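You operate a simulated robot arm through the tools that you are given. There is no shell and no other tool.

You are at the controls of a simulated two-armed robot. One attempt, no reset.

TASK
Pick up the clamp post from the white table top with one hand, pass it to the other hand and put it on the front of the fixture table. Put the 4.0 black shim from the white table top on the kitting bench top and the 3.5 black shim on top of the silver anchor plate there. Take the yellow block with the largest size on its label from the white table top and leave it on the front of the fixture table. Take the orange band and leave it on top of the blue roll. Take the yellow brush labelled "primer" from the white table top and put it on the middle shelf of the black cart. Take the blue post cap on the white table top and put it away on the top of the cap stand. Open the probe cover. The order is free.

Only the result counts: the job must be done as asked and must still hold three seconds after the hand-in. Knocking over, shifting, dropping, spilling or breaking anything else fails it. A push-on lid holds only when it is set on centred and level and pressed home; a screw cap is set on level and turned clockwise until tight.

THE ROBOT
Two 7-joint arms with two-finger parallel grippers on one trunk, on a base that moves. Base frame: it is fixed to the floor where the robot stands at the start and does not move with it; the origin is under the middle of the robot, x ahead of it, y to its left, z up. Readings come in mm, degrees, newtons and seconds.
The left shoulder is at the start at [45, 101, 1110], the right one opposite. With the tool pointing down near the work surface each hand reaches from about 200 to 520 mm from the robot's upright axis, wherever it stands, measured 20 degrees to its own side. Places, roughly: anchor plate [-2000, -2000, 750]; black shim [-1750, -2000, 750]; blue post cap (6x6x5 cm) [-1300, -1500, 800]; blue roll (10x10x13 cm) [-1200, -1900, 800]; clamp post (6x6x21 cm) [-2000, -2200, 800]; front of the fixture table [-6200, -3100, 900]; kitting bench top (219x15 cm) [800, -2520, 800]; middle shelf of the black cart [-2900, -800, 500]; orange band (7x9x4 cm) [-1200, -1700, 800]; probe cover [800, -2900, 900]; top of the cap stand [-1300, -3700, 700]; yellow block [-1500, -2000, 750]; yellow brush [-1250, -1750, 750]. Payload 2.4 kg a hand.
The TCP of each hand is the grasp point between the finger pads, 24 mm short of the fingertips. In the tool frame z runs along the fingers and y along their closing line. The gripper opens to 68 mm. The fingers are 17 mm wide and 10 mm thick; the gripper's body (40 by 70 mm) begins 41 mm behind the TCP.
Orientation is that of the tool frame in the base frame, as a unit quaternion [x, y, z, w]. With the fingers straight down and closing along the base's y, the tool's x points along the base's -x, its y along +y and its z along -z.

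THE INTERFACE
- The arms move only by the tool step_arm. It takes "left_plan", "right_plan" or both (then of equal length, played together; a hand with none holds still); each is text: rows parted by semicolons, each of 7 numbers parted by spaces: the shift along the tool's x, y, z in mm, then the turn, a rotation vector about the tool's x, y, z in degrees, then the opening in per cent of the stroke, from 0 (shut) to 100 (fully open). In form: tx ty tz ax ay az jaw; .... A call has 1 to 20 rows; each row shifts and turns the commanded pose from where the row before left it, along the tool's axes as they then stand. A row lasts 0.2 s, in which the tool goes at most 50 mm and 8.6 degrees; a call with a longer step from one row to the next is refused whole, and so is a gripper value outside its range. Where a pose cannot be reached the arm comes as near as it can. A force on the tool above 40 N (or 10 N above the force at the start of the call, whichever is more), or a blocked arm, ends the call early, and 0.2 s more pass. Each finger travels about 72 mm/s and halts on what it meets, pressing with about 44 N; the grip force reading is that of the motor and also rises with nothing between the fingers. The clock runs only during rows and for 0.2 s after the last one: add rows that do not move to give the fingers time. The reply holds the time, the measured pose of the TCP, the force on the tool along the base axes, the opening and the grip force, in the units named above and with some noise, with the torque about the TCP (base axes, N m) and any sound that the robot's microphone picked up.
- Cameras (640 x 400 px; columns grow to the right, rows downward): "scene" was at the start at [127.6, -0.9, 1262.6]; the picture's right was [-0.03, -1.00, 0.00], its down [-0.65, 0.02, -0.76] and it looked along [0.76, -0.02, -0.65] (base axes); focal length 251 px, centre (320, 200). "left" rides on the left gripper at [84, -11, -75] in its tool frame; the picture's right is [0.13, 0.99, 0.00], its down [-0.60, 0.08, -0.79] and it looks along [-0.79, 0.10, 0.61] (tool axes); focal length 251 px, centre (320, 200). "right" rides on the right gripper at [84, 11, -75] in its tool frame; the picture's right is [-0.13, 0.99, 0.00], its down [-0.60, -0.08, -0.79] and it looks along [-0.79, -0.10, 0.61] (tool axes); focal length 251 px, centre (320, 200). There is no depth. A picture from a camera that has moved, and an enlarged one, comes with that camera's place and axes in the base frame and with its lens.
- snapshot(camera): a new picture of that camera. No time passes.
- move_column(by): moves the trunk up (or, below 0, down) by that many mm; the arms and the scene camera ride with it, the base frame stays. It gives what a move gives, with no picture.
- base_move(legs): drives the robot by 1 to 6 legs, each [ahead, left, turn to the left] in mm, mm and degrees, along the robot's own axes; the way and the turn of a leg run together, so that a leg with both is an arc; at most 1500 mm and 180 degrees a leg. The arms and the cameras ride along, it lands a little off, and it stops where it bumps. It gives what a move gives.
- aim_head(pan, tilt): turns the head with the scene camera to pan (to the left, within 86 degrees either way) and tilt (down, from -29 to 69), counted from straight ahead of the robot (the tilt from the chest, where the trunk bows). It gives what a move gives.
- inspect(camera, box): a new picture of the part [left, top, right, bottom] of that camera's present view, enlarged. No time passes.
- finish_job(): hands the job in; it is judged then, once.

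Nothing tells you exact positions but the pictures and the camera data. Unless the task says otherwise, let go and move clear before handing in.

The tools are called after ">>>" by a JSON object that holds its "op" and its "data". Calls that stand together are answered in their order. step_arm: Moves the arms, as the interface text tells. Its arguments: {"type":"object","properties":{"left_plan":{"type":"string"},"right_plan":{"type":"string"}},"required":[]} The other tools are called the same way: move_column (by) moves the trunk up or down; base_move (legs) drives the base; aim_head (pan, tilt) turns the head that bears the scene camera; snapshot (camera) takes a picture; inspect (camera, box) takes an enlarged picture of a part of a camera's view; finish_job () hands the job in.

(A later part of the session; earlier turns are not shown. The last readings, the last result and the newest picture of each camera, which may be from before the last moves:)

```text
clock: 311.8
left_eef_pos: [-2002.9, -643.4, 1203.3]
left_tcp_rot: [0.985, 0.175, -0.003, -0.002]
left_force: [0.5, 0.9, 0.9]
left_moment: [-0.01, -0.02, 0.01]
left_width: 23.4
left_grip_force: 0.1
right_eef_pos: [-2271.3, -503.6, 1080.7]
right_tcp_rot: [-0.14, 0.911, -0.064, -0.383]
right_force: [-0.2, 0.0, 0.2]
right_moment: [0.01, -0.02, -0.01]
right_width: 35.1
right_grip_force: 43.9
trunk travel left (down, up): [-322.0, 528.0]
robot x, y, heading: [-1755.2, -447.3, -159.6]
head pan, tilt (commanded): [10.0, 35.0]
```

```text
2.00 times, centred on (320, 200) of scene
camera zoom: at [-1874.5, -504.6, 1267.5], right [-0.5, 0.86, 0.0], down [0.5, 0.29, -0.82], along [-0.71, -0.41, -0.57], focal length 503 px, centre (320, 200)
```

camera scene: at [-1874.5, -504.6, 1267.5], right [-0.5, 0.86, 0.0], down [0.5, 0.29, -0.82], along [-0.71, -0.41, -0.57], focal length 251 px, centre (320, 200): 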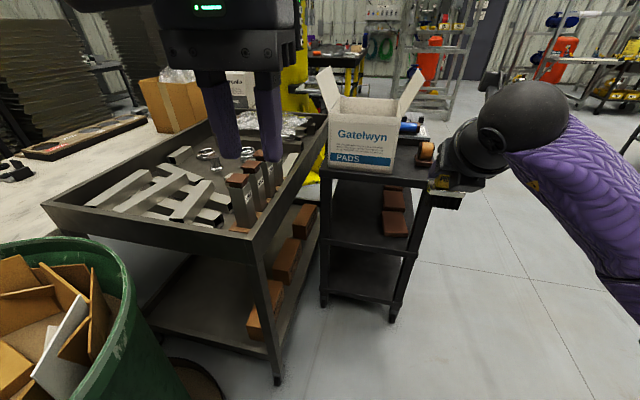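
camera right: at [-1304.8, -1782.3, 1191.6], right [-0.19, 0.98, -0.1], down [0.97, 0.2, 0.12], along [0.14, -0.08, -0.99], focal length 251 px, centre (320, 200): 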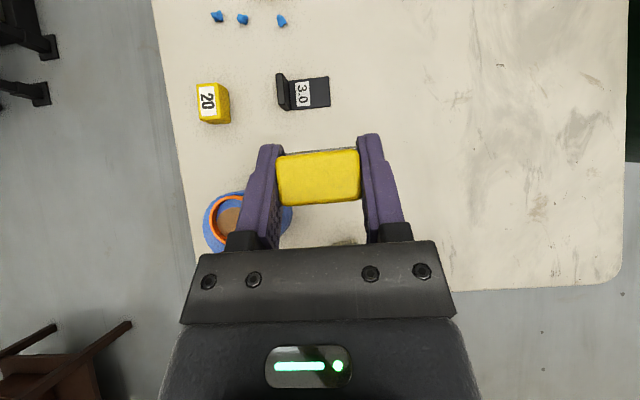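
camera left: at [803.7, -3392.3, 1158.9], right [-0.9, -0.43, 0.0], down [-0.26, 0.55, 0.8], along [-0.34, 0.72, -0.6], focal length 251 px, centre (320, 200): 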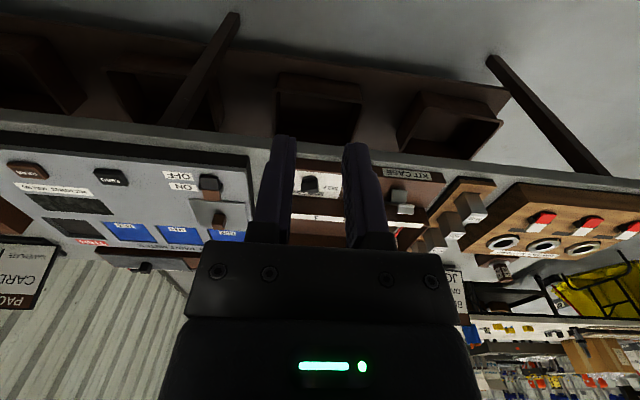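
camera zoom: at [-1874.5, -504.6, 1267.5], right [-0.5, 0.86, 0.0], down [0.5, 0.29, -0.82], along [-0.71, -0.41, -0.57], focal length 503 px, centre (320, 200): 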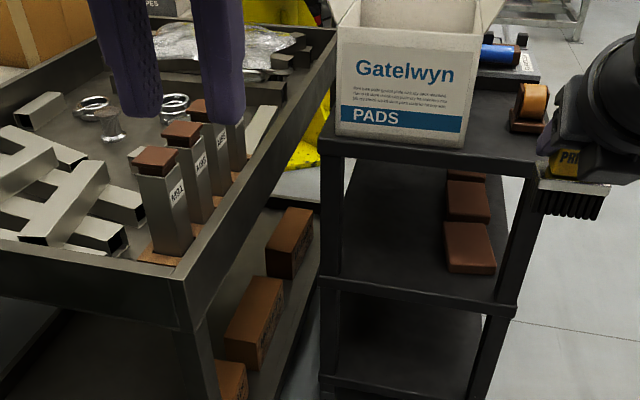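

The cart's middle shelf (z≈500) has brown blocks at the right rear and free space at the front left. I go to a standoff squarely in front of it, clear of the trough on the left.

>>> {"op": "base_move", "data": {"legs": [[274, -23, 0], [0, 0, -2.6]]}}

>>> {"op": "aim_head", "data": {"pan": 0, "tilt": 45}}

>>> {"op": "snapshot", "data": {"camera": "scene"}}

>>> {"op": "aim_head", "data": {"pan": 60, "tilt": 45}}

>>> {"op": "snapshot", "data": {"camera": "scene"}}

```text
clock: 314.1
left_eef_pos: [-2279.3, -706.0, 1202.0]
left_tcp_rot: [0.988, 0.152, -0.003, -0.002]
left_force: [0.2, 0.2, 0.3]
left_moment: [0.02, -0.01, -0.01]
left_width: 23.0
left_grip_force: 0.1
right_eef_pos: [-2539.7, -553.6, 1080.9]
right_tcp_rot: [-0.12, 0.914, -0.056, -0.384]
right_force: [-0.6, 0.4, -1.4]
right_moment: [-0.01, 0.01, -0.01]
right_width: 35.0
right_grip_force: 44.3
trunk travel left (down, up): [-322.0, 528.0]
robot x, y, heading: [-2018.2, -522.6, -162.3]
head pan, tilt (commanded): [10.0, 35.0]
```

```text
clock: 314.8
left_eef_pos: [-2278.0, -707.1, 1202.4]
left_tcp_rot: [0.988, 0.152, -0.004, -0.002]
left_force: [-0.6, 0.5, 0.3]
left_moment: [0.0, -0.04, 0.0]
left_width: 23.0
left_grip_force: 0.0
right_eef_pos: [-2539.8, -552.6, 1079.8]
right_tcp_rot: [-0.119, 0.914, -0.055, -0.384]
right_force: [0.1, -0.2, -0.3]
right_moment: [0.0, -0.03, -0.02]
right_width: 35.0
right_grip_force: 44.1
trunk travel left (down, up): [-322.0, 528.0]
robot x, y, heading: [-2020.0, -520.8, -162.6]
head pan, tilt (commanded): [0.0, 45.0]
```

```text
taken
camera scene: at [-2143.4, -557.5, 1252.8], right [-0.3, 0.95, 0.0], down [0.67, 0.22, -0.71], along [-0.67, -0.22, -0.71], focal length 251 px, centre (320, 200)
```

scene: 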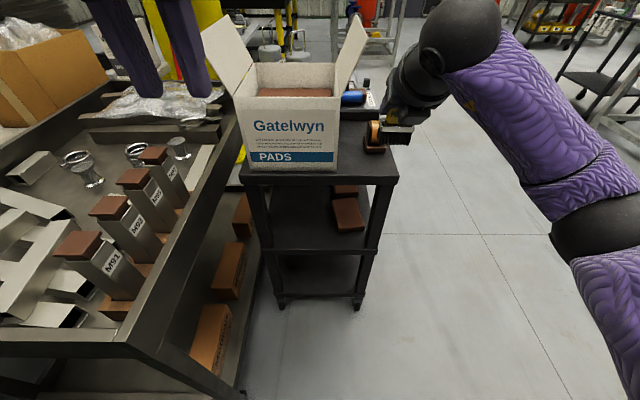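

```text
clock: 316.1
left_eef_pos: [-2279.0, -706.3, 1203.5]
left_tcp_rot: [0.988, 0.152, -0.003, -0.001]
left_force: [0.0, -0.2, 0.2]
left_moment: [-0.02, 0.02, -0.04]
left_width: 23.0
left_grip_force: 0.1
right_eef_pos: [-2539.5, -554.6, 1079.8]
right_tcp_rot: [-0.119, 0.914, -0.055, -0.384]
right_force: [0.3, -0.3, -1.0]
right_moment: [0.01, 0.0, -0.02]
right_width: 35.4
right_grip_force: 44.4
trunk travel left (down, up): [-322.0, 528.0]
robot x, y, heading: [-2021.7, -519.8, -162.5]
head pan, tilt (commanded): [60.0, 45.0]
```

```text
taken
camera scene: at [-2083.3, -612.1, 1252.7], right [-0.98, 0.21, 0.0], down [0.15, 0.69, -0.71], along [-0.15, -0.69, -0.71], focal length 251 px, centre (320, 200)
```

scene: 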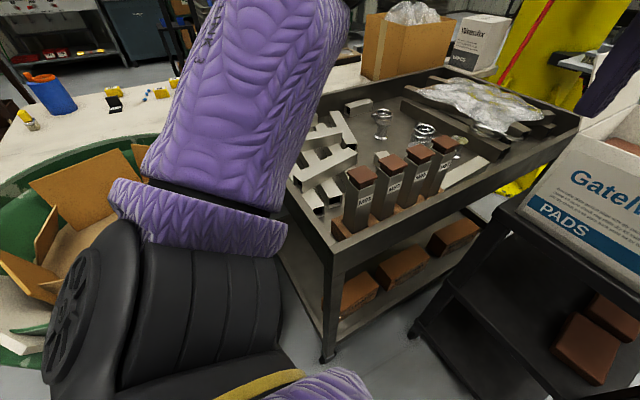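

I lower the trunk 120 mm, then bring the brush hand to the centre, and down to shelf height while still in front of the cart.

>>> {"op": "move_column", "data": {"by": -120}}

>>> {"op": "step_arm", "data": {"right_plan": "-9.5 -37.2 -9.3 0 0 0 35; -9.5 -37.2 -9.3 0 0 0 35; -9.5 -37.1 -9.3 0 0 0 35; -28.6 0.4 28 0 0 0 35; -28.6 0.4 28 0 0 0 35; -28.6 0.4 28 0 0 0 35; -28.6 0.4 28 0 0 0 35; -28.6 0.4 28 0 0 0 35; -28.6 0.4 28 0 0 0 35; 0 0 0 0 0 0 35"}}

>>> {"op": "aim_head", "data": {"pan": 0, "tilt": 45}}

>>> {"op": "snapshot", "data": {"camera": "scene"}}

>>> {"op": "snapshot", "data": {"camera": "right"}}

```text
clock: 317.6
left_eef_pos: [-2277.6, -706.6, 1082.9]
left_tcp_rot: [0.989, 0.151, -0.004, -0.002]
left_force: [0.5, 0.0, 0.2]
left_moment: [0.01, 0.03, 0.02]
left_width: 23.1
left_grip_force: 0.1
right_eef_pos: [-2538.8, -554.0, 960.5]
right_tcp_rot: [-0.12, 0.913, -0.056, -0.385]
right_force: [-0.9, 0.6, 0.2]
right_moment: [0.0, 0.01, -0.03]
right_width: 35.3
right_grip_force: 44.0
trunk travel left (down, up): [-202.0, 648.0]
robot x, y, heading: [-2019.3, -521.1, -162.4]
head pan, tilt (commanded): [60.0, 45.0]
```

```text
clock: 319.8
left_eef_pos: [-2280.2, -705.7, 1081.9]
left_tcp_rot: [0.988, 0.152, -0.004, -0.001]
left_force: [-0.4, -0.4, 0.4]
left_moment: [0.0, 0.03, -0.01]
left_width: 23.2
left_grip_force: 0.0
right_eef_pos: [-2470.4, -651.2, 718.9]
right_tcp_rot: [-0.12, 0.914, -0.057, -0.384]
right_force: [-0.1, 0.2, 0.2]
right_moment: [0.0, 0.0, 0.01]
right_width: 35.2
right_grip_force: 44.2
trunk travel left (down, up): [-202.0, 648.0]
robot x, y, heading: [-2022.9, -519.4, -162.3]
head pan, tilt (commanded): [60.0, 45.0]
```

```text
clock: 321.1
left_eef_pos: [-2279.9, -706.1, 1082.6]
left_tcp_rot: [0.988, 0.152, -0.003, -0.001]
left_force: [0.2, 0.2, -0.8]
left_moment: [-0.02, -0.02, -0.01]
left_width: 23.2
left_grip_force: 0.1
right_eef_pos: [-2471.0, -650.3, 721.1]
right_tcp_rot: [-0.12, 0.914, -0.055, -0.384]
right_force: [-0.5, 0.0, -0.6]
right_moment: [-0.01, -0.02, 0.01]
right_width: 35.5
right_grip_force: 43.9
trunk travel left (down, up): [-202.0, 648.0]
robot x, y, heading: [-2017.6, -521.4, -162.5]
head pan, tilt (commanded): [0.0, 45.0]
```

```text
taken
camera scene: at [-2169.4, -565.8, 1130.9], right [-0.3, 0.95, 0.0], down [0.67, 0.22, -0.71], along [-0.67, -0.22, -0.71], focal length 251 px, centre (320, 200)
```

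scene: 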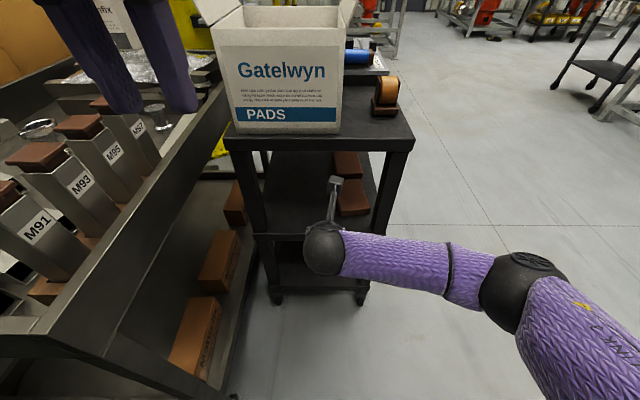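

```text
taken
camera right: at [-2478.6, -640.9, 831.2], right [-0.17, 0.98, -0.1], down [0.98, 0.18, 0.12], along [0.14, -0.08, -0.99], focal length 251 px, centre (320, 200)
```

right: 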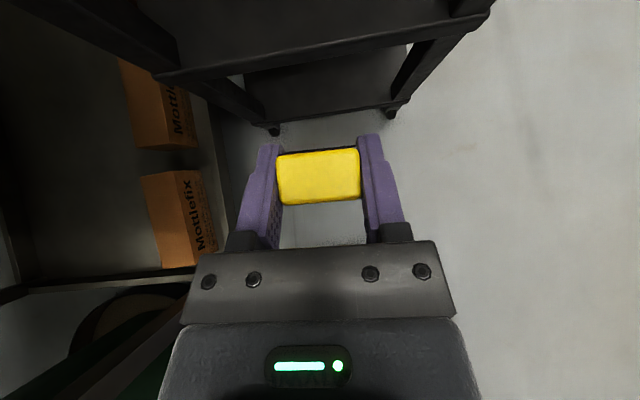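

>>> {"op": "step_arm", "data": {"right_plan": "-28.6 0.4 28 0 0 0 35; -28.6 0.4 28 0 0 0 35; -28.6 0.4 28 0 0 0 35; -15 0.2 14.7 0 0 0 35; 0 0 0 0 0 0 35"}}

>>> {"op": "snapshot", "data": {"camera": "scene"}}

>>> {"op": "snapshot", "data": {"camera": "right"}}

>>> {"op": "snapshot", "data": {"camera": "left"}}

```text
clock: 322.3
left_eef_pos: [-2278.6, -706.1, 1083.3]
left_tcp_rot: [0.988, 0.153, -0.004, -0.001]
left_force: [0.0, -0.5, -0.3]
left_moment: [-0.02, 0.05, 0.02]
left_width: 23.1
left_grip_force: 0.0
right_eef_pos: [-2472.2, -651.5, 577.4]
right_tcp_rot: [-0.119, 0.914, -0.055, -0.384]
right_force: [0.8, 0.3, -0.6]
right_moment: [0.02, -0.03, -0.01]
right_width: 35.1
right_grip_force: 44.0
trunk travel left (down, up): [-202.0, 648.0]
robot x, y, heading: [-2021.3, -522.5, -162.2]
head pan, tilt (commanded): [0.0, 45.0]
```

```text
taken
camera scene: at [-2169.4, -565.8, 1130.9], right [-0.3, 0.95, 0.0], down [0.67, 0.21, -0.71], along [-0.67, -0.21, -0.71], focal length 251 px, centre (320, 200)
```

scene: 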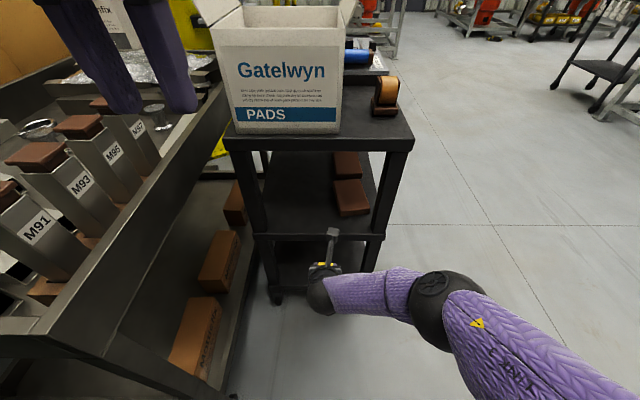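

```text
taken
camera right: at [-2480.2, -640.8, 689.4], right [-0.17, 0.98, -0.1], down [0.98, 0.18, 0.12], along [0.14, -0.08, -0.99], focal length 251 px, centre (320, 200)
```

right: 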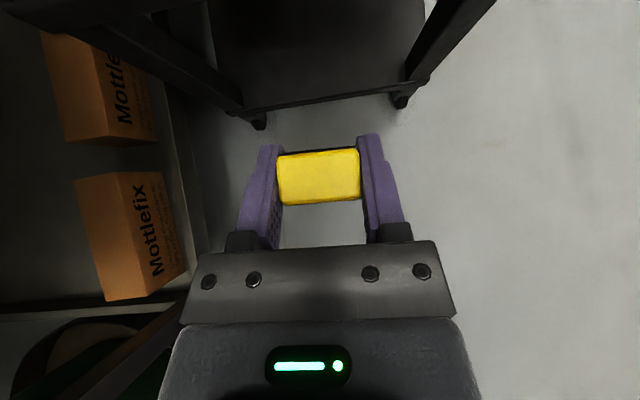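

```text
taken
camera left: at [-2201.3, -671.1, 1158.2], right [0.42, -0.91, 0.0], down [-0.55, -0.26, 0.8], along [-0.72, -0.33, -0.6], focal length 251 px, centre (320, 200)
```

left: 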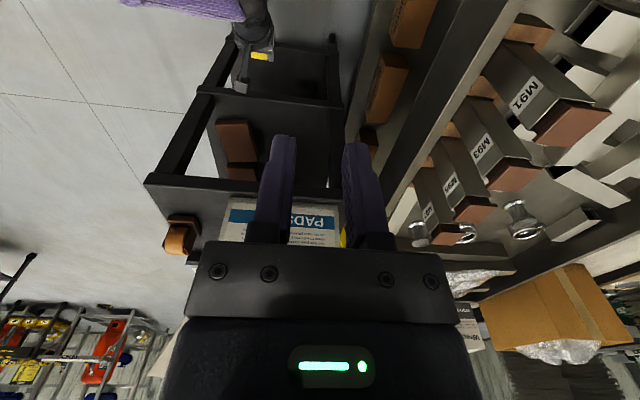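

The brush is about 30 mm above shelf level. I drive straight ahead 150 mm, check, then the rest.

>>> {"op": "base_move", "data": {"legs": [[150, 0, 0]]}}

>>> {"op": "snapshot", "data": {"camera": "right"}}

>>> {"op": "snapshot", "data": {"camera": "scene"}}

```text
clock: 323.7
left_eef_pos: [-2421.6, -751.8, 1083.1]
left_tcp_rot: [0.988, 0.153, -0.003, -0.001]
left_force: [-0.1, -0.2, 0.6]
left_moment: [-0.02, 0.01, 0.02]
left_width: 23.3
left_grip_force: 0.0
right_eef_pos: [-2615.9, -698.4, 579.0]
right_tcp_rot: [-0.121, 0.914, -0.056, -0.384]
right_force: [-0.4, 0.2, -0.3]
right_moment: [0.0, 0.01, 0.02]
right_width: 35.5
right_grip_force: 44.1
trunk travel left (down, up): [-202.0, 648.0]
robot x, y, heading: [-2163.5, -568.8, -162.4]
head pan, tilt (commanded): [0.0, 45.0]
```

```text
taken
camera right: at [-2623.7, -687.5, 689.8], right [-0.17, 0.98, -0.1], down [0.98, 0.19, 0.12], along [0.14, -0.08, -0.99], focal length 251 px, centre (320, 200)
```

right: 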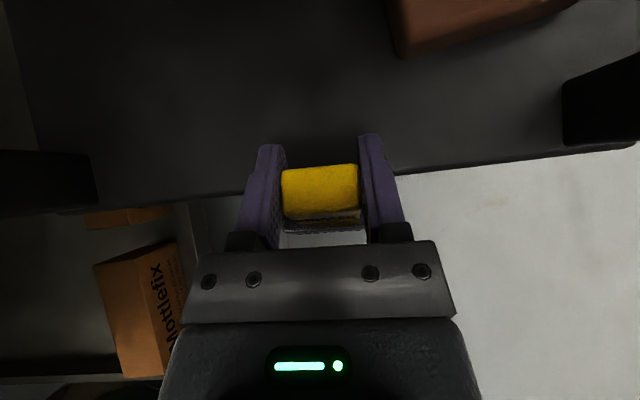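

```text
taken
camera scene: at [-2312.8, -612.0, 1130.9], right [-0.31, 0.95, 0.0], down [0.67, 0.22, -0.71], along [-0.67, -0.22, -0.71], focal length 251 px, centre (320, 200)
```

scene: 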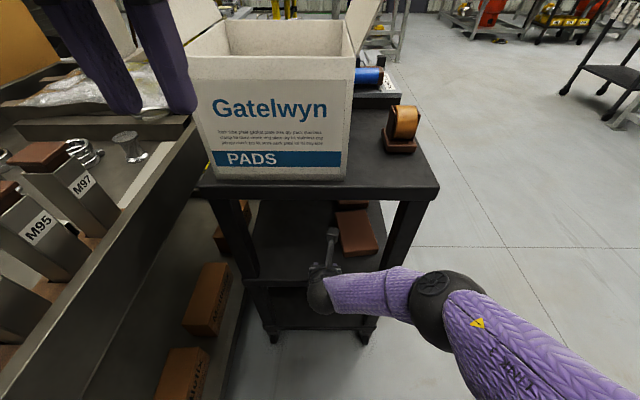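

The brush seems to have pivoted in the grip, probably touching the shelf edge. I back off to inspect.

>>> {"op": "base_move", "data": {"legs": [[-110, 0, 0]]}}

>>> {"op": "inspect", "data": {"camera": "right", "box": [220, 110, 420, 250]}}

>>> {"op": "inspect", "data": {"camera": "scene", "box": [220, 190, 400, 340]}}

```text
clock: 324.9
left_eef_pos: [-2317.4, -718.1, 1082.8]
left_tcp_rot: [0.988, 0.152, -0.004, -0.001]
left_force: [0.2, -0.2, -0.3]
left_moment: [-0.03, 0.03, 0.0]
left_width: 23.1
left_grip_force: 0.1
right_eef_pos: [-2511.1, -662.8, 578.7]
right_tcp_rot: [-0.12, 0.914, -0.055, -0.384]
right_force: [-0.1, -0.1, -0.4]
right_moment: [0.03, 0.01, -0.03]
right_width: 35.4
right_grip_force: 43.8
trunk travel left (down, up): [-202.0, 648.0]
robot x, y, heading: [-2062.4, -531.4, -162.2]
head pan, tilt (commanded): [0.0, 45.0]
```

```text
2.86 times, centred on (320, 180) of right
camera zoom: at [-2519.1, -653.0, 689.8], right [-0.17, 0.98, -0.1], down [0.98, 0.18, 0.12], along [0.14, -0.08, -0.99], focal length 718 px, centre (320, 257)
```

zoom: 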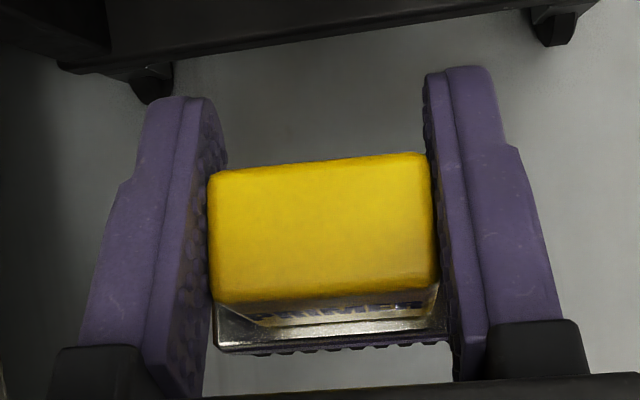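

```text
2.67 times, centred on (310, 265) of scene
camera zoom: at [-2208.1, -578.1, 1130.9], right [-0.3, 0.95, 0.0], down [0.67, 0.21, -0.71], along [-0.67, -0.21, -0.71], focal length 670 px, centre (347, 27)
```

zoom: 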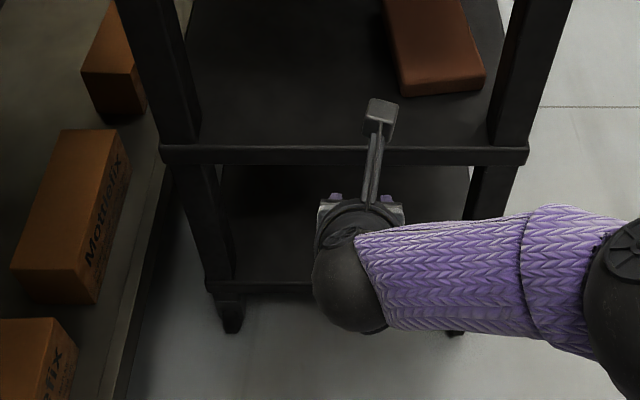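

The shelf edge is really at z≈557, so the bristles bumped it and the brush tipped about 18° in the grip. I raise the hand 90 mm and tilt it 17° further, so the brush hangs upright again.

>>> {"op": "step_arm", "data": {"right_plan": "32.2 0 -31.5 0 0 0 35; 32.2 0 -31.5 0 0 0 35; 0 0 0 0 8.5 0 35; 0 0 0 0 8.5 0 35; 0 0 0 0 0 0 35"}}

>>> {"op": "snapshot", "data": {"camera": "right"}}

>>> {"op": "snapshot", "data": {"camera": "scene"}}

>>> {"op": "snapshot", "data": {"camera": "left"}}

```text
clock: 326.1
left_eef_pos: [-2318.5, -718.1, 1082.3]
left_tcp_rot: [0.989, 0.151, -0.003, -0.002]
left_force: [0.2, 0.2, 0.6]
left_moment: [0.02, -0.01, 0.0]
left_width: 23.1
left_grip_force: 0.1
right_eef_pos: [-2511.8, -662.1, 669.7]
right_tcp_rot: [-0.11, 0.846, -0.073, -0.517]
right_force: [0.1, 0.0, -1.1]
right_moment: [-0.02, -0.02, -0.02]
right_width: 35.4
right_grip_force: 44.4
trunk travel left (down, up): [-202.0, 648.0]
robot x, y, heading: [-2060.4, -531.7, -162.3]
head pan, tilt (commanded): [0.0, 45.0]
```

```text
taken
camera right: at [-2487.8, -644.1, 777.4], right [-0.2, 0.97, -0.12], down [0.97, 0.18, -0.17], along [-0.15, -0.15, -0.98], focal length 251 px, centre (320, 200)
```

right: 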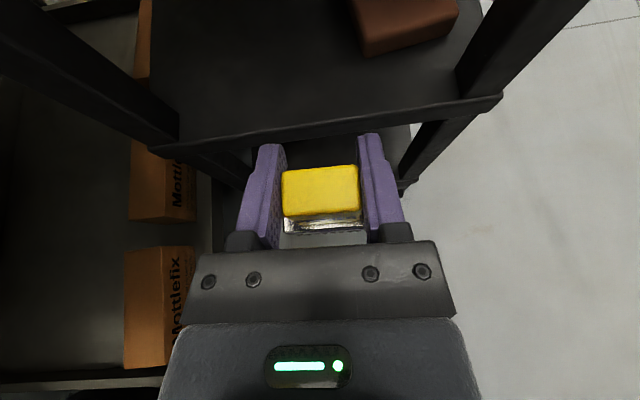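

```text
taken
camera scene: at [-2208.0, -578.2, 1130.9], right [-0.3, 0.95, 0.0], down [0.67, 0.21, -0.71], along [-0.67, -0.21, -0.71], focal length 251 px, centre (320, 200)
```

scene: 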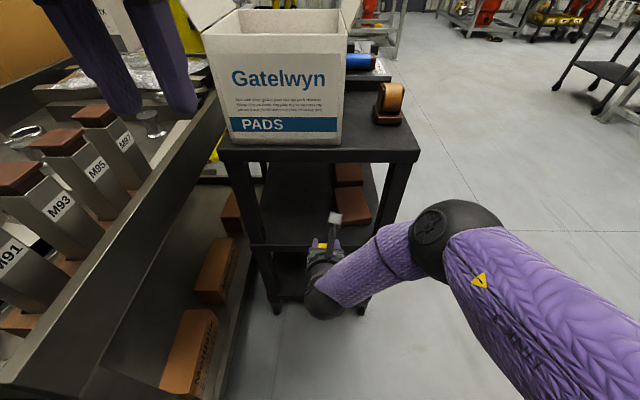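

```text
taken
camera left: at [-2240.0, -683.4, 1158.2], right [0.42, -0.91, 0.0], down [-0.55, -0.26, 0.8], along [-0.72, -0.33, -0.6], focal length 251 px, centre (320, 200)
```

left: 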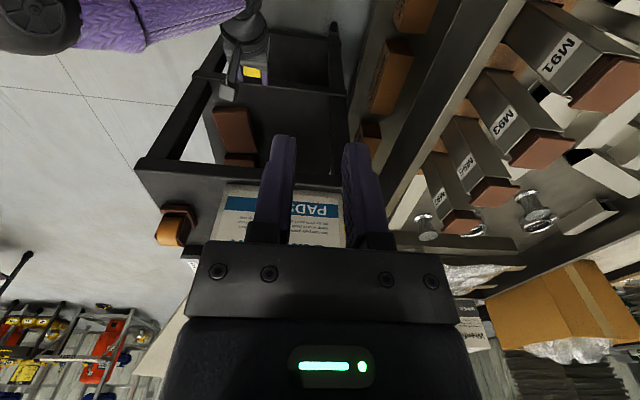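

The brush looks upright again, with its bottom about 45 mm above the shelf edge. I shift 20 mm left for clearance from the brown block, drive ahead 90 mm and check.

>>> {"op": "step_arm", "data": {"right_plan": "0 -20 0 0 0 0 35; 0 0 0 0 0 0 35"}}

>>> {"op": "base_move", "data": {"legs": [[90, 0, 0]]}}

>>> {"op": "snapshot", "data": {"camera": "right"}}

>>> {"op": "snapshot", "data": {"camera": "scene"}}

```text
clock: 326.7
left_eef_pos: [-2318.2, -718.4, 1083.7]
left_tcp_rot: [0.988, 0.152, -0.004, -0.001]
left_force: [-0.2, 0.0, 0.1]
left_moment: [0.01, 0.0, -0.01]
left_width: 23.1
left_grip_force: 0.1
right_eef_pos: [-2507.1, -682.4, 669.2]
right_tcp_rot: [-0.11, 0.847, -0.072, -0.516]
right_force: [0.2, -0.4, -1.3]
right_moment: [-0.01, -0.01, -0.02]
right_width: 35.6
right_grip_force: 44.4
trunk travel left (down, up): [-202.0, 648.0]
robot x, y, heading: [-2061.1, -531.7, -162.1]
head pan, tilt (commanded): [0.0, 45.0]
```

```text
clock: 327.8
left_eef_pos: [-2401.9, -744.6, 1082.2]
left_tcp_rot: [0.988, 0.153, -0.004, -0.001]
left_force: [0.6, 0.4, -1.1]
left_moment: [-0.02, -0.01, 0.0]
left_width: 23.2
left_grip_force: 0.0
right_eef_pos: [-2591.5, -709.6, 668.4]
right_tcp_rot: [-0.11, 0.847, -0.073, -0.515]
right_force: [-0.1, -0.1, -1.5]
right_moment: [-0.01, -0.04, 0.01]
right_width: 35.4
right_grip_force: 43.6
trunk travel left (down, up): [-202.0, 648.0]
robot x, y, heading: [-2146.2, -558.0, -162.4]
head pan, tilt (commanded): [0.0, 45.0]
```

```text
taken
camera right: at [-2566.2, -690.9, 776.9], right [-0.2, 0.97, -0.12], down [0.97, 0.18, -0.17], along [-0.15, -0.15, -0.98], focal length 251 px, centre (320, 200)
```

right: 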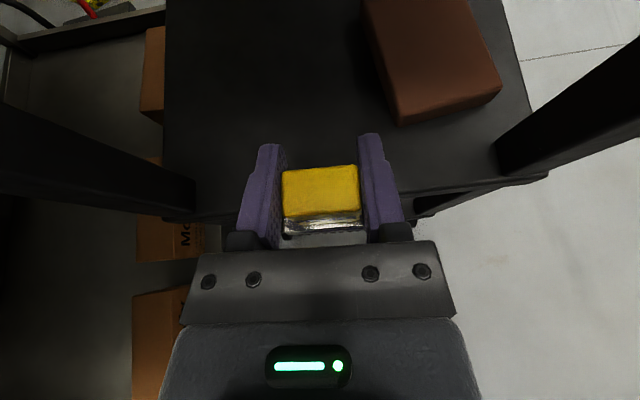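

```text
taken
camera scene: at [-2292.3, -605.1, 1130.9], right [-0.3, 0.95, 0.0], down [0.67, 0.22, -0.71], along [-0.67, -0.22, -0.71], focal length 251 px, centre (320, 200)
```

scene: 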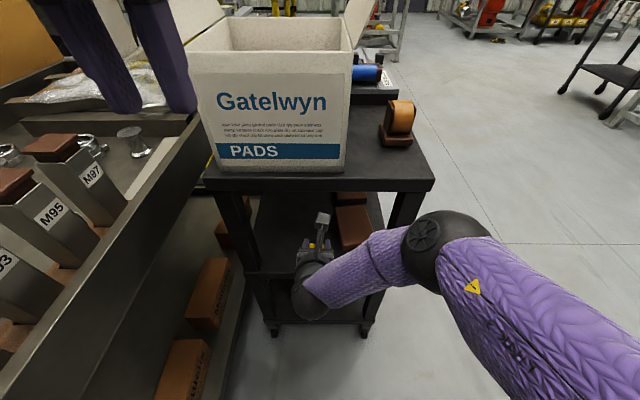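

>>> {"op": "base_move", "data": {"legs": [[60, 0, 0]]}}

>>> {"op": "snapshot", "data": {"camera": "right"}}

```text
clock: 328.8
left_eef_pos: [-2458.6, -764.1, 1081.7]
left_tcp_rot: [0.988, 0.152, -0.004, -0.001]
left_force: [0.2, 0.4, -0.3]
left_moment: [-0.03, 0.02, 0.02]
left_width: 23.5
left_grip_force: 0.0
right_eef_pos: [-2647.3, -727.9, 669.9]
right_tcp_rot: [-0.111, 0.846, -0.073, -0.516]
right_force: [0.1, -0.1, -1.6]
right_moment: [0.06, -0.01, -0.01]
right_width: 35.3
right_grip_force: 44.0
trunk travel left (down, up): [-202.0, 648.0]
robot x, y, heading: [-2203.6, -575.1, -162.6]
head pan, tilt (commanded): [0.0, 45.0]
```

```text
taken
camera right: at [-2623.6, -709.5, 776.8], right [-0.2, 0.97, -0.12], down [0.97, 0.18, -0.17], along [-0.15, -0.15, -0.98], focal length 251 px, centre (320, 200)
```

right: 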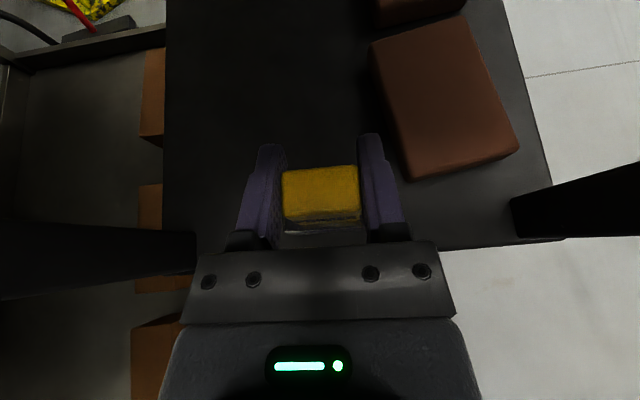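

The brush is now over the shelf, clear of the block. I lower gently until contact.

>>> {"op": "step_arm", "data": {"right_plan": "-22.3 0.2 11.4 0 0 0 35; -8.9 0.1 4.6 0 0 0 35; -3.6 0 1.8 0 0 0 35; -3.6 0 1.8 0 0 0 35; 0 0 0 0 0 0 35"}}

>>> {"op": "snapshot", "data": {"camera": "right"}}

```text
clock: 330.0
left_eef_pos: [-2458.8, -763.8, 1082.4]
left_tcp_rot: [0.988, 0.152, -0.004, -0.001]
left_force: [0.7, -0.4, -0.2]
left_moment: [0.02, 0.01, -0.03]
left_width: 23.2
left_grip_force: 0.0
right_eef_pos: [-2647.2, -731.7, 626.7]
right_tcp_rot: [-0.109, 0.848, -0.07, -0.514]
right_force: [0.0, 0.9, -0.4]
right_moment: [0.03, 0.01, -0.01]
right_width: 35.0
right_grip_force: 43.8
trunk travel left (down, up): [-202.0, 648.0]
robot x, y, heading: [-2199.9, -580.0, -162.8]
head pan, tilt (commanded): [0.0, 45.0]
```

```text
taken
camera right: at [-2623.3, -711.8, 734.7], right [-0.2, 0.97, -0.12], down [0.97, 0.18, -0.17], along [-0.14, -0.15, -0.98], focal length 251 px, centre (320, 200)
```

right: 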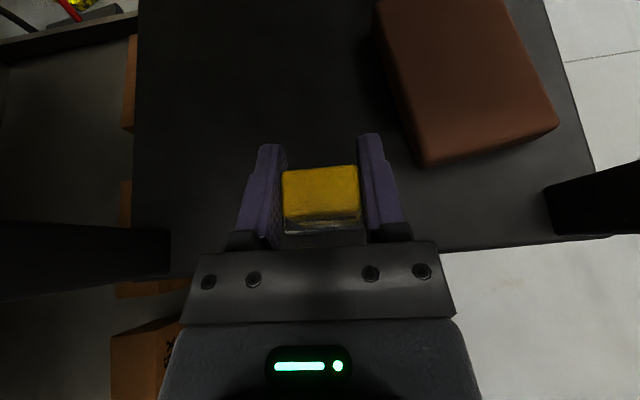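

>>> {"op": "step_arm", "data": {"right_plan": "-3.6 0 1.8 0 0 0 35; -2.7 0 1.4 0 0 0 35; -1.8 0 0.9 0 0 0 35; 0 0 0 0 0 0 35"}}

```text
clock: 331.0
left_eef_pos: [-2460.0, -763.3, 1083.0]
left_tcp_rot: [0.988, 0.152, -0.004, -0.001]
left_force: [0.0, 0.1, -0.2]
left_moment: [-0.01, 0.0, -0.02]
left_width: 23.2
left_grip_force: 0.1
right_eef_pos: [-2647.7, -734.3, 622.3]
right_tcp_rot: [-0.109, 0.848, -0.07, -0.514]
right_force: [0.0, 0.1, 0.2]
right_moment: [-0.01, 0.02, 0.03]
right_width: 35.2
right_grip_force: 44.4
right hand out of reach, approached as far as the arm can: row 1
trunk travel left (down, up): [-202.0, 648.0]
robot x, y, heading: [-2201.6, -578.3, -162.2]
head pan, tilt (commanded): [0.0, 45.0]
```

The arm is at its limit, so I continue lowering with the trunk in small steps.

>>> {"op": "move_column", "data": {"by": -5}}

>>> {"op": "snapshot", "data": {"camera": "right"}}

```text
clock: 331.5
left_eef_pos: [-2459.0, -762.6, 1078.4]
left_tcp_rot: [0.988, 0.151, -0.003, -0.002]
left_force: [0.6, 0.8, -0.2]
left_moment: [-0.01, 0.0, 0.01]
left_width: 23.1
left_grip_force: 0.1
right_eef_pos: [-2647.0, -733.9, 614.7]
right_tcp_rot: [-0.11, 0.849, -0.07, -0.511]
right_force: [0.0, -0.4, -1.1]
right_moment: [0.0, 0.01, -0.01]
right_width: 35.2
right_grip_force: 44.6
trunk travel left (down, up): [-197.0, 652.0]
robot x, y, heading: [-2203.6, -579.4, -162.3]
head pan, tilt (commanded): [0.0, 45.0]
```

```text
taken
camera right: at [-2623.5, -715.9, 722.7], right [-0.2, 0.97, -0.12], down [0.97, 0.18, -0.16], along [-0.14, -0.15, -0.98], focal length 251 px, centre (320, 200)
```

right: 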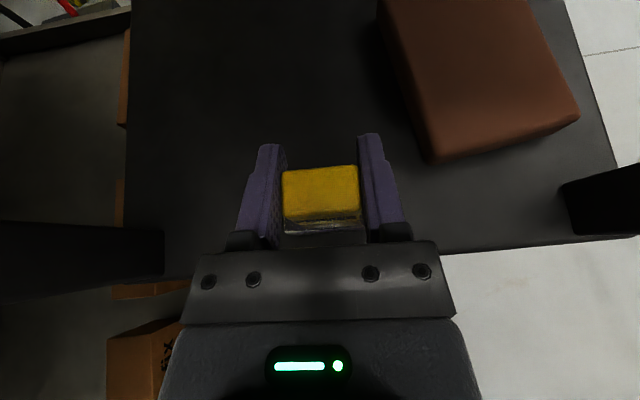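

>>> {"op": "move_column", "data": {"by": -5}}

>>> {"op": "move_column", "data": {"by": -4}}

```text
clock: 332.1
left_eef_pos: [-2459.7, -763.9, 1072.0]
left_tcp_rot: [0.988, 0.152, -0.004, -0.001]
left_force: [-0.6, -0.7, 0.2]
left_moment: [-0.02, 0.0, -0.02]
left_width: 23.0
left_grip_force: 0.1
right_eef_pos: [-2646.8, -734.2, 608.8]
right_tcp_rot: [-0.11, 0.849, -0.071, -0.511]
right_force: [0.3, 0.1, -0.4]
right_moment: [0.03, 0.0, 0.0]
right_width: 35.2
right_grip_force: 43.7
trunk travel left (down, up): [-192.0, 658.0]
robot x, y, heading: [-2197.7, -574.6, -162.1]
head pan, tilt (commanded): [0.0, 45.0]
```

```text
clock: 332.6
left_eef_pos: [-2459.0, -763.2, 1069.2]
left_tcp_rot: [0.988, 0.152, -0.004, -0.002]
left_force: [0.4, 0.0, 0.3]
left_moment: [0.01, -0.03, 0.0]
left_width: 23.1
left_grip_force: 0.0
right_eef_pos: [-2647.5, -734.8, 605.9]
right_tcp_rot: [-0.109, 0.849, -0.07, -0.512]
right_force: [0.3, 0.6, -0.9]
right_moment: [-0.01, -0.03, 0.01]
right_width: 35.1
right_grip_force: 43.8
trunk travel left (down, up): [-188.0, 662.0]
robot x, y, heading: [-2202.6, -580.1, -162.2]
head pan, tilt (commanded): [0.0, 45.0]
```

>>> {"op": "move_column", "data": {"by": -8}}

>>> {"op": "snapshot", "data": {"camera": "right"}}

>>> {"op": "inspect", "data": {"camera": "scene", "box": [220, 170, 440, 330]}}

```text
clock: 333.2
left_eef_pos: [-2458.4, -763.8, 1060.1]
left_tcp_rot: [0.988, 0.152, -0.003, -0.001]
left_force: [-0.6, 0.1, -0.6]
left_moment: [-0.01, 0.05, 0.03]
left_width: 23.3
left_grip_force: 0.1
right_eef_pos: [-2646.8, -734.7, 597.7]
right_tcp_rot: [-0.108, 0.849, -0.07, -0.512]
right_force: [-0.9, -0.6, -0.6]
right_moment: [-0.01, 0.03, 0.03]
right_width: 35.2
right_grip_force: 44.5
trunk travel left (down, up): [-180.0, 670.0]
robot x, y, heading: [-2206.7, -577.2, -162.1]
head pan, tilt (commanded): [0.0, 45.0]
```

```text
taken
camera right: at [-2623.5, -716.1, 706.1], right [-0.2, 0.97, -0.12], down [0.97, 0.17, -0.16], along [-0.14, -0.15, -0.98], focal length 251 px, centre (320, 200)
```

right: 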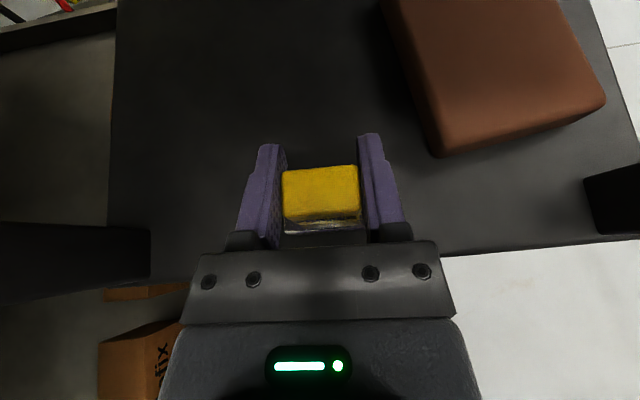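

```text
2.50 times, centred on (330, 250) of scene
camera zoom: at [-2355.4, -625.4, 1108.4], right [-0.3, 0.95, 0.0], down [0.67, 0.22, -0.71], along [-0.67, -0.22, -0.71], focal length 628 px, centre (295, 75)
```

zoom: 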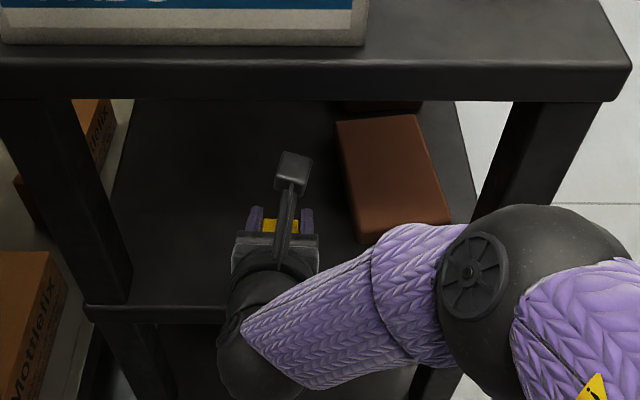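

>>> {"op": "move_column", "data": {"by": -4}}

>>> {"op": "move_column", "data": {"by": -4}}

```text
clock: 333.7
left_eef_pos: [-2459.3, -763.5, 1056.0]
left_tcp_rot: [0.988, 0.152, -0.004, -0.002]
left_force: [-0.2, -0.2, 1.0]
left_moment: [0.01, -0.02, 0.01]
left_width: 23.1
left_grip_force: 0.0
right_eef_pos: [-2647.0, -733.4, 594.6]
right_tcp_rot: [-0.108, 0.85, -0.071, -0.511]
right_force: [-0.4, -0.3, -0.8]
right_moment: [0.0, -0.02, 0.01]
right_width: 35.5
right_grip_force: 44.1
trunk travel left (down, up): [-176.0, 674.0]
robot x, y, heading: [-2205.3, -577.6, -162.3]
head pan, tilt (commanded): [0.0, 45.0]
```

```text
clock: 334.2
left_eef_pos: [-2459.7, -763.5, 1053.1]
left_tcp_rot: [0.988, 0.152, -0.004, -0.002]
left_force: [-0.2, -0.5, 0.2]
left_moment: [0.0, 0.01, 0.07]
left_width: 23.1
left_grip_force: 0.0
right_eef_pos: [-2647.8, -734.2, 589.6]
right_tcp_rot: [-0.109, 0.849, -0.071, -0.512]
right_force: [-0.9, 0.5, -0.8]
right_moment: [-0.01, -0.02, 0.03]
right_width: 35.2
right_grip_force: 43.7
trunk travel left (down, up): [-172.0, 678.0]
robot x, y, heading: [-2202.8, -579.3, -162.1]
head pan, tilt (commanded): [0.0, 45.0]
```

>>> {"op": "move_column", "data": {"by": -4}}

>>> {"op": "move_column", "data": {"by": -4}}

>>> {"op": "snapshot", "data": {"camera": "right"}}

```text
clock: 334.8
left_eef_pos: [-2457.4, -763.6, 1049.0]
left_tcp_rot: [0.988, 0.152, -0.004, -0.001]
left_force: [0.1, -0.2, 0.3]
left_moment: [-0.02, 0.01, 0.0]
left_width: 22.9
left_grip_force: 0.1
right_eef_pos: [-2647.8, -735.3, 588.2]
right_tcp_rot: [-0.108, 0.848, -0.072, -0.514]
right_force: [1.3, 0.4, 24.7]
right_moment: [0.16, 0.13, -0.01]
right_width: 35.1
right_grip_force: 43.6
trunk travel left (down, up): [-168.0, 682.0]
robot x, y, heading: [-2204.2, -580.2, -162.4]
head pan, tilt (commanded): [0.0, 45.0]
```

```text
clock: 335.3
left_eef_pos: [-2457.2, -763.5, 1045.1]
left_tcp_rot: [0.988, 0.153, -0.005, -0.001]
left_force: [0.2, -0.5, 0.3]
left_moment: [-0.03, 0.01, 0.01]
left_width: 22.7
left_grip_force: 0.0
right_eef_pos: [-2647.0, -734.0, 583.3]
right_tcp_rot: [-0.107, 0.849, -0.071, -0.512]
right_force: [0.1, -0.4, 29.2]
right_moment: [0.22, 0.36, 0.02]
right_width: 35.4
right_grip_force: 44.4
trunk travel left (down, up): [-164.0, 686.0]
robot x, y, heading: [-2203.0, -581.2, -162.4]
head pan, tilt (commanded): [0.0, 45.0]
```

```text
taken
camera right: at [-2622.7, -716.2, 691.5], right [-0.2, 0.97, -0.12], down [0.97, 0.17, -0.17], along [-0.14, -0.15, -0.98], focal length 251 px, centre (320, 200)
```

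right: 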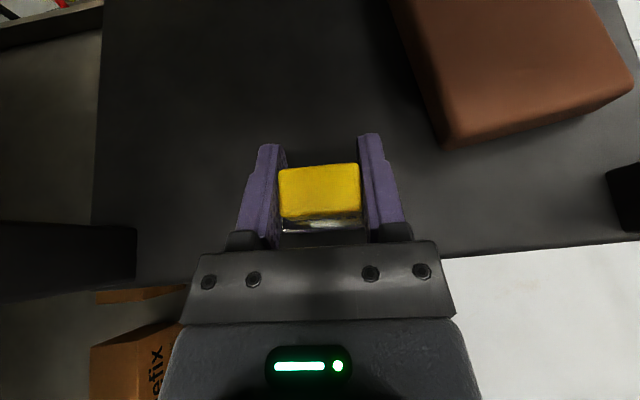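

Contact is made (shelf near z≈525). I relieve the pressure slightly and release the brush.

>>> {"op": "move_column", "data": {"by": 3}}

>>> {"op": "step_arm", "data": {"right_plan": "0 0 0 0 0 0 52; 0 0 0 0 0 0 60; 0 0 0 0 0 0 68; 0 0 0 0 0 0 74; 0 0 0 0 0 0 74"}}

>>> {"op": "snapshot", "data": {"camera": "right"}}

```text
clock: 335.8
left_eef_pos: [-2459.1, -763.0, 1047.6]
left_tcp_rot: [0.988, 0.152, -0.004, -0.001]
left_force: [0.5, -0.2, 0.9]
left_moment: [0.0, -0.03, 0.01]
left_width: 23.2
left_grip_force: 0.0
right_eef_pos: [-2645.5, -735.0, 584.2]
right_tcp_rot: [-0.107, 0.851, -0.07, -0.51]
right_force: [1.1, 0.3, 6.8]
right_moment: [0.23, 0.05, -0.05]
right_width: 35.3
right_grip_force: 43.9
trunk travel left (down, up): [-167.0, 682.0]
robot x, y, heading: [-2197.8, -577.5, -162.2]
head pan, tilt (commanded): [0.0, 45.0]
```

```text
clock: 337.0
left_eef_pos: [-2458.8, -763.3, 1047.8]
left_tcp_rot: [0.988, 0.152, -0.004, -0.001]
left_force: [0.0, -0.3, -0.3]
left_moment: [-0.01, 0.0, -0.05]
left_width: 22.7
left_grip_force: 0.0
right_eef_pos: [-2646.4, -735.6, 585.2]
right_tcp_rot: [-0.108, 0.849, -0.071, -0.512]
right_force: [0.5, -0.3, 0.4]
right_moment: [-0.01, -0.01, 0.02]
right_width: 50.0
right_grip_force: 0.0
trunk travel left (down, up): [-167.0, 682.0]
robot x, y, heading: [-2201.4, -580.8, -162.4]
head pan, tilt (commanded): [0.0, 45.0]
```

```text
taken
camera right: at [-2623.4, -716.4, 693.1], right [-0.19, 0.97, -0.12], down [0.97, 0.17, -0.16], along [-0.14, -0.15, -0.98], focal length 251 px, centre (320, 200)
```

right: 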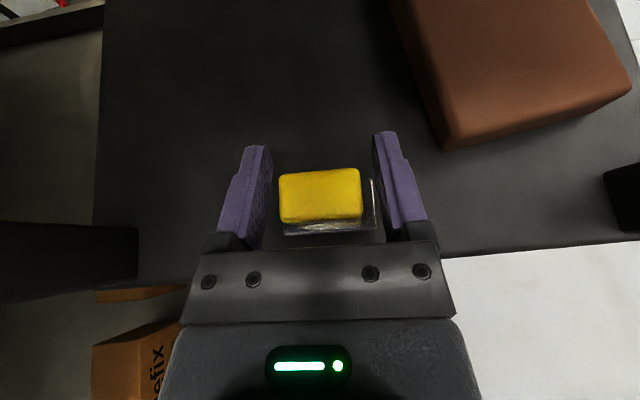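

The brush stands upright on the middle shelf. I withdraw the hand backward and then back the base away.

>>> {"op": "step_arm", "data": {"right_plan": "0 0 -15 0 0 0 80; 0 0 -30 0 0 0 80; 0 0 -40 0 0 0 80; 0 0 -40 0 0 0 80"}}

>>> {"op": "snapshot", "data": {"camera": "right"}}

>>> {"op": "base_move", "data": {"legs": [[-250, 0, 0]]}}

>>> {"op": "snapshot", "data": {"camera": "scene"}}

>>> {"op": "snapshot", "data": {"camera": "right"}}

```text
clock: 338.0
left_eef_pos: [-2459.3, -762.4, 1047.7]
left_tcp_rot: [0.988, 0.152, -0.004, -0.001]
left_force: [0.3, 0.1, 0.4]
left_moment: [-0.02, 0.0, -0.02]
left_width: 23.0
left_grip_force: 0.1
right_eef_pos: [-2539.8, -705.5, 643.8]
right_tcp_rot: [-0.107, 0.849, -0.071, -0.513]
right_force: [-0.3, 0.0, 0.2]
right_moment: [-0.01, 0.02, -0.01]
right_width: 54.3
right_grip_force: 0.0
trunk travel left (down, up): [-167.0, 682.0]
robot x, y, heading: [-2202.0, -579.8, -162.1]
head pan, tilt (commanded): [0.0, 45.0]
```

```text
taken
camera right: at [-2516.9, -687.0, 751.5], right [-0.19, 0.97, -0.12], down [0.97, 0.17, -0.16], along [-0.14, -0.15, -0.98], focal length 251 px, centre (320, 200)
```

right: 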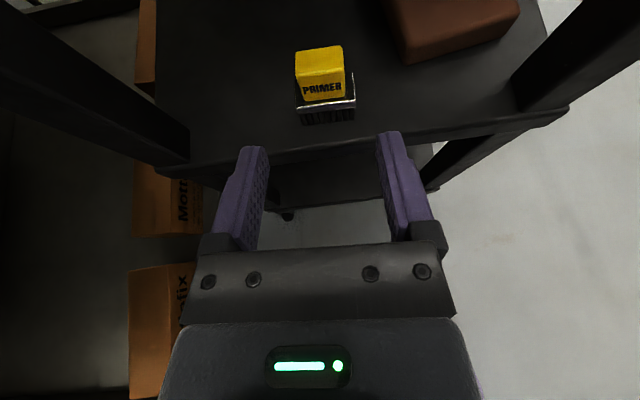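

```text
clock: 339.8
left_eef_pos: [-2223.0, -688.5, 1047.6]
left_tcp_rot: [0.988, 0.153, -0.004, -0.001]
left_force: [-0.2, -1.0, 0.0]
left_moment: [0.02, 0.02, 0.02]
left_width: 23.3
left_grip_force: 0.1
right_eef_pos: [-2304.8, -629.5, 643.4]
right_tcp_rot: [-0.109, 0.849, -0.072, -0.512]
right_force: [0.4, -0.2, -0.7]
right_moment: [-0.01, 0.01, -0.01]
right_width: 54.4
right_grip_force: 0.1
trunk travel left (down, up): [-167.0, 682.0]
robot x, y, heading: [-1967.7, -503.8, -162.2]
head pan, tilt (commanded): [0.0, 45.0]
```

```text
taken
camera scene: at [-2122.8, -551.0, 1095.1], right [-0.31, 0.95, 0.0], down [0.67, 0.22, -0.71], along [-0.67, -0.22, -0.71], focal length 251 px, centre (320, 200)
```

scene: 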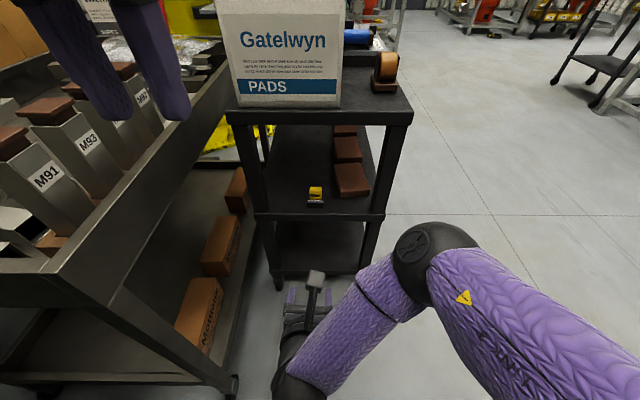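

```text
taken
camera right: at [-2280.9, -611.9, 751.1], right [-0.2, 0.97, -0.12], down [0.97, 0.18, -0.16], along [-0.14, -0.15, -0.98], focal length 251 px, centre (320, 200)
```

right: 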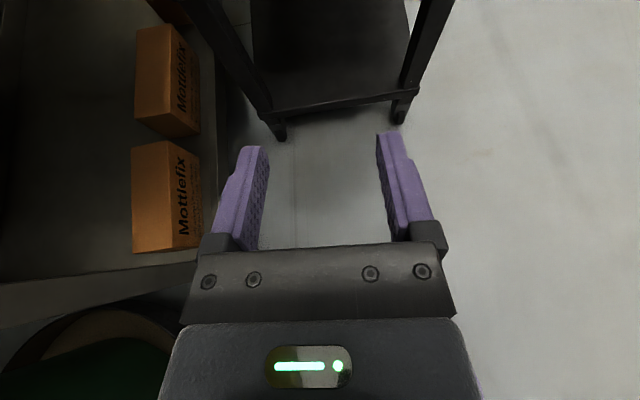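

The primer brush stands on the middle shelf. I raise the trunk back, restore the right hand to pointing down, and then return to the aisle side of the white table for the block and the clamp post.

>>> {"op": "move_column", "data": {"by": 158}}

>>> {"op": "step_arm", "data": {"right_plan": "40 0 -20.5 0 0 0 80; 40 0 -20.5 0 0 0 80; 40 0 -20.5 0 0 0 80; 40 0 -20.5 0 0 0 80; 40 0 -20.5 0 0 0 80; 0 0 0 0 -7.8 0 80; 0 0 0 0 -7.8 0 80; 0 0 0 0 -7.8 0 80; 0 0 0 0 -7.8 0 80; 0 0 0 0 -7.8 0 80; 0 0 0 0 -7.8 0 80; 0 0 0 0 -7.8 0 80; 0 0 0 0 -7.7 0 80; 0 0 0 0 0 0 80"}}

```text
clock: 341.6
left_eef_pos: [-2222.6, -688.5, 1204.5]
left_tcp_rot: [0.988, 0.153, -0.003, -0.001]
left_force: [-0.7, 0.1, 0.0]
left_moment: [0.03, -0.02, -0.01]
left_width: 22.9
left_grip_force: 0.2
right_eef_pos: [-2304.4, -631.1, 800.4]
right_tcp_rot: [-0.108, 0.85, -0.071, -0.511]
right_force: [-0.5, -0.4, -0.8]
right_moment: [-0.01, 0.02, -0.02]
right_width: 54.2
right_grip_force: 0.0
trunk travel left (down, up): [-325.0, 524.0]
robot x, y, heading: [-1966.7, -501.5, -162.0]
head pan, tilt (commanded): [0.0, 45.0]
```

```text
clock: 344.6
left_eef_pos: [-2222.1, -688.2, 1205.6]
left_tcp_rot: [0.988, 0.153, -0.003, 0.0]
left_force: [-0.9, 0.3, 1.4]
left_moment: [0.0, -0.01, 0.02]
left_width: 23.1
left_grip_force: 0.0
right_eef_pos: [-2307.3, -630.0, 1026.6]
right_tcp_rot: [-0.13, 0.992, -0.005, 0.002]
right_force: [0.0, 0.7, 0.0]
right_moment: [0.01, -0.01, 0.03]
right_width: 54.3
right_grip_force: 0.0
trunk travel left (down, up): [-325.0, 524.0]
robot x, y, heading: [-1965.2, -497.8, -162.3]
head pan, tilt (commanded): [0.0, 45.0]
```

>>> {"op": "step_arm", "data": {"right_plan": "0 40 0 0 0 0 80; 0 40 0 0 0 0 80; 0 40 0 0 0 0 80; 0 0 0 0 0 0 80"}}

>>> {"op": "base_move", "data": {"legs": [[-508, -51, 0], [-682, 492, 0], [158, 1146, 0], [326, 557, 0], [688, 147, 0], [0, 0, -90]]}}

>>> {"op": "aim_head", "data": {"pan": 0, "tilt": 40}}

>>> {"op": "snapshot", "data": {"camera": "scene"}}

```text
clock: 345.6
left_eef_pos: [-2222.7, -688.7, 1204.4]
left_tcp_rot: [0.988, 0.153, -0.004, -0.001]
left_force: [0.8, 0.8, -0.1]
left_moment: [0.0, 0.01, -0.03]
left_width: 23.2
left_grip_force: 0.2
right_eef_pos: [-2339.4, -513.0, 1024.6]
right_tcp_rot: [-0.13, 0.992, -0.005, 0.001]
right_force: [0.2, -0.7, -0.8]
right_moment: [-0.02, 0.0, -0.01]
right_width: 54.6
right_grip_force: 0.0
trunk travel left (down, up): [-325.0, 524.0]
robot x, y, heading: [-1968.8, -504.0, -162.4]
head pan, tilt (commanded): [0.0, 45.0]
```

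```text
clock: 368.6
left_eef_pos: [-1428.9, -2430.0, 1205.7]
left_tcp_rot: [0.814, -0.581, -0.002, -0.003]
left_force: [-0.3, 0.6, 0.0]
left_moment: [0.01, -0.03, -0.01]
left_width: 23.1
left_grip_force: 0.1
right_eef_pos: [-1257.1, -2308.9, 1022.9]
right_tcp_rot: [0.599, 0.8, -0.004, -0.003]
right_force: [-0.4, -0.5, 0.1]
right_moment: [-0.01, 0.03, 0.03]
right_width: 54.5
right_grip_force: 0.0
trunk travel left (down, up): [-325.0, 524.0]
robot x, y, heading: [-1234.3, -2676.4, 109.2]
head pan, tilt (commanded): [0.0, 45.0]
```

```text
clock: 369.3
left_eef_pos: [-1428.8, -2429.7, 1206.5]
left_tcp_rot: [0.814, -0.581, -0.001, -0.004]
left_force: [0.2, -0.5, -0.1]
left_moment: [0.01, -0.01, 0.0]
left_width: 23.0
left_grip_force: 0.0
right_eef_pos: [-1258.5, -2307.1, 1023.5]
right_tcp_rot: [0.601, 0.8, -0.004, -0.002]
right_force: [-0.4, -0.1, -0.6]
right_moment: [0.02, 0.0, -0.02]
right_width: 54.2
right_grip_force: 0.0
trunk travel left (down, up): [-325.0, 524.0]
robot x, y, heading: [-1239.1, -2678.0, 109.6]
head pan, tilt (commanded): [0.0, 40.0]
```

```text
taken
camera scene: at [-1280.2, -2557.6, 1263.0], right [0.94, 0.33, 0.0], down [0.21, -0.61, -0.77], along [-0.25, 0.72, -0.64], focal length 251 px, centre (320, 200)
```

scene: 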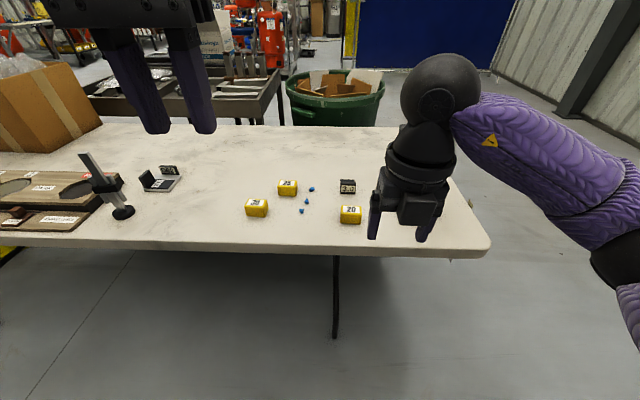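

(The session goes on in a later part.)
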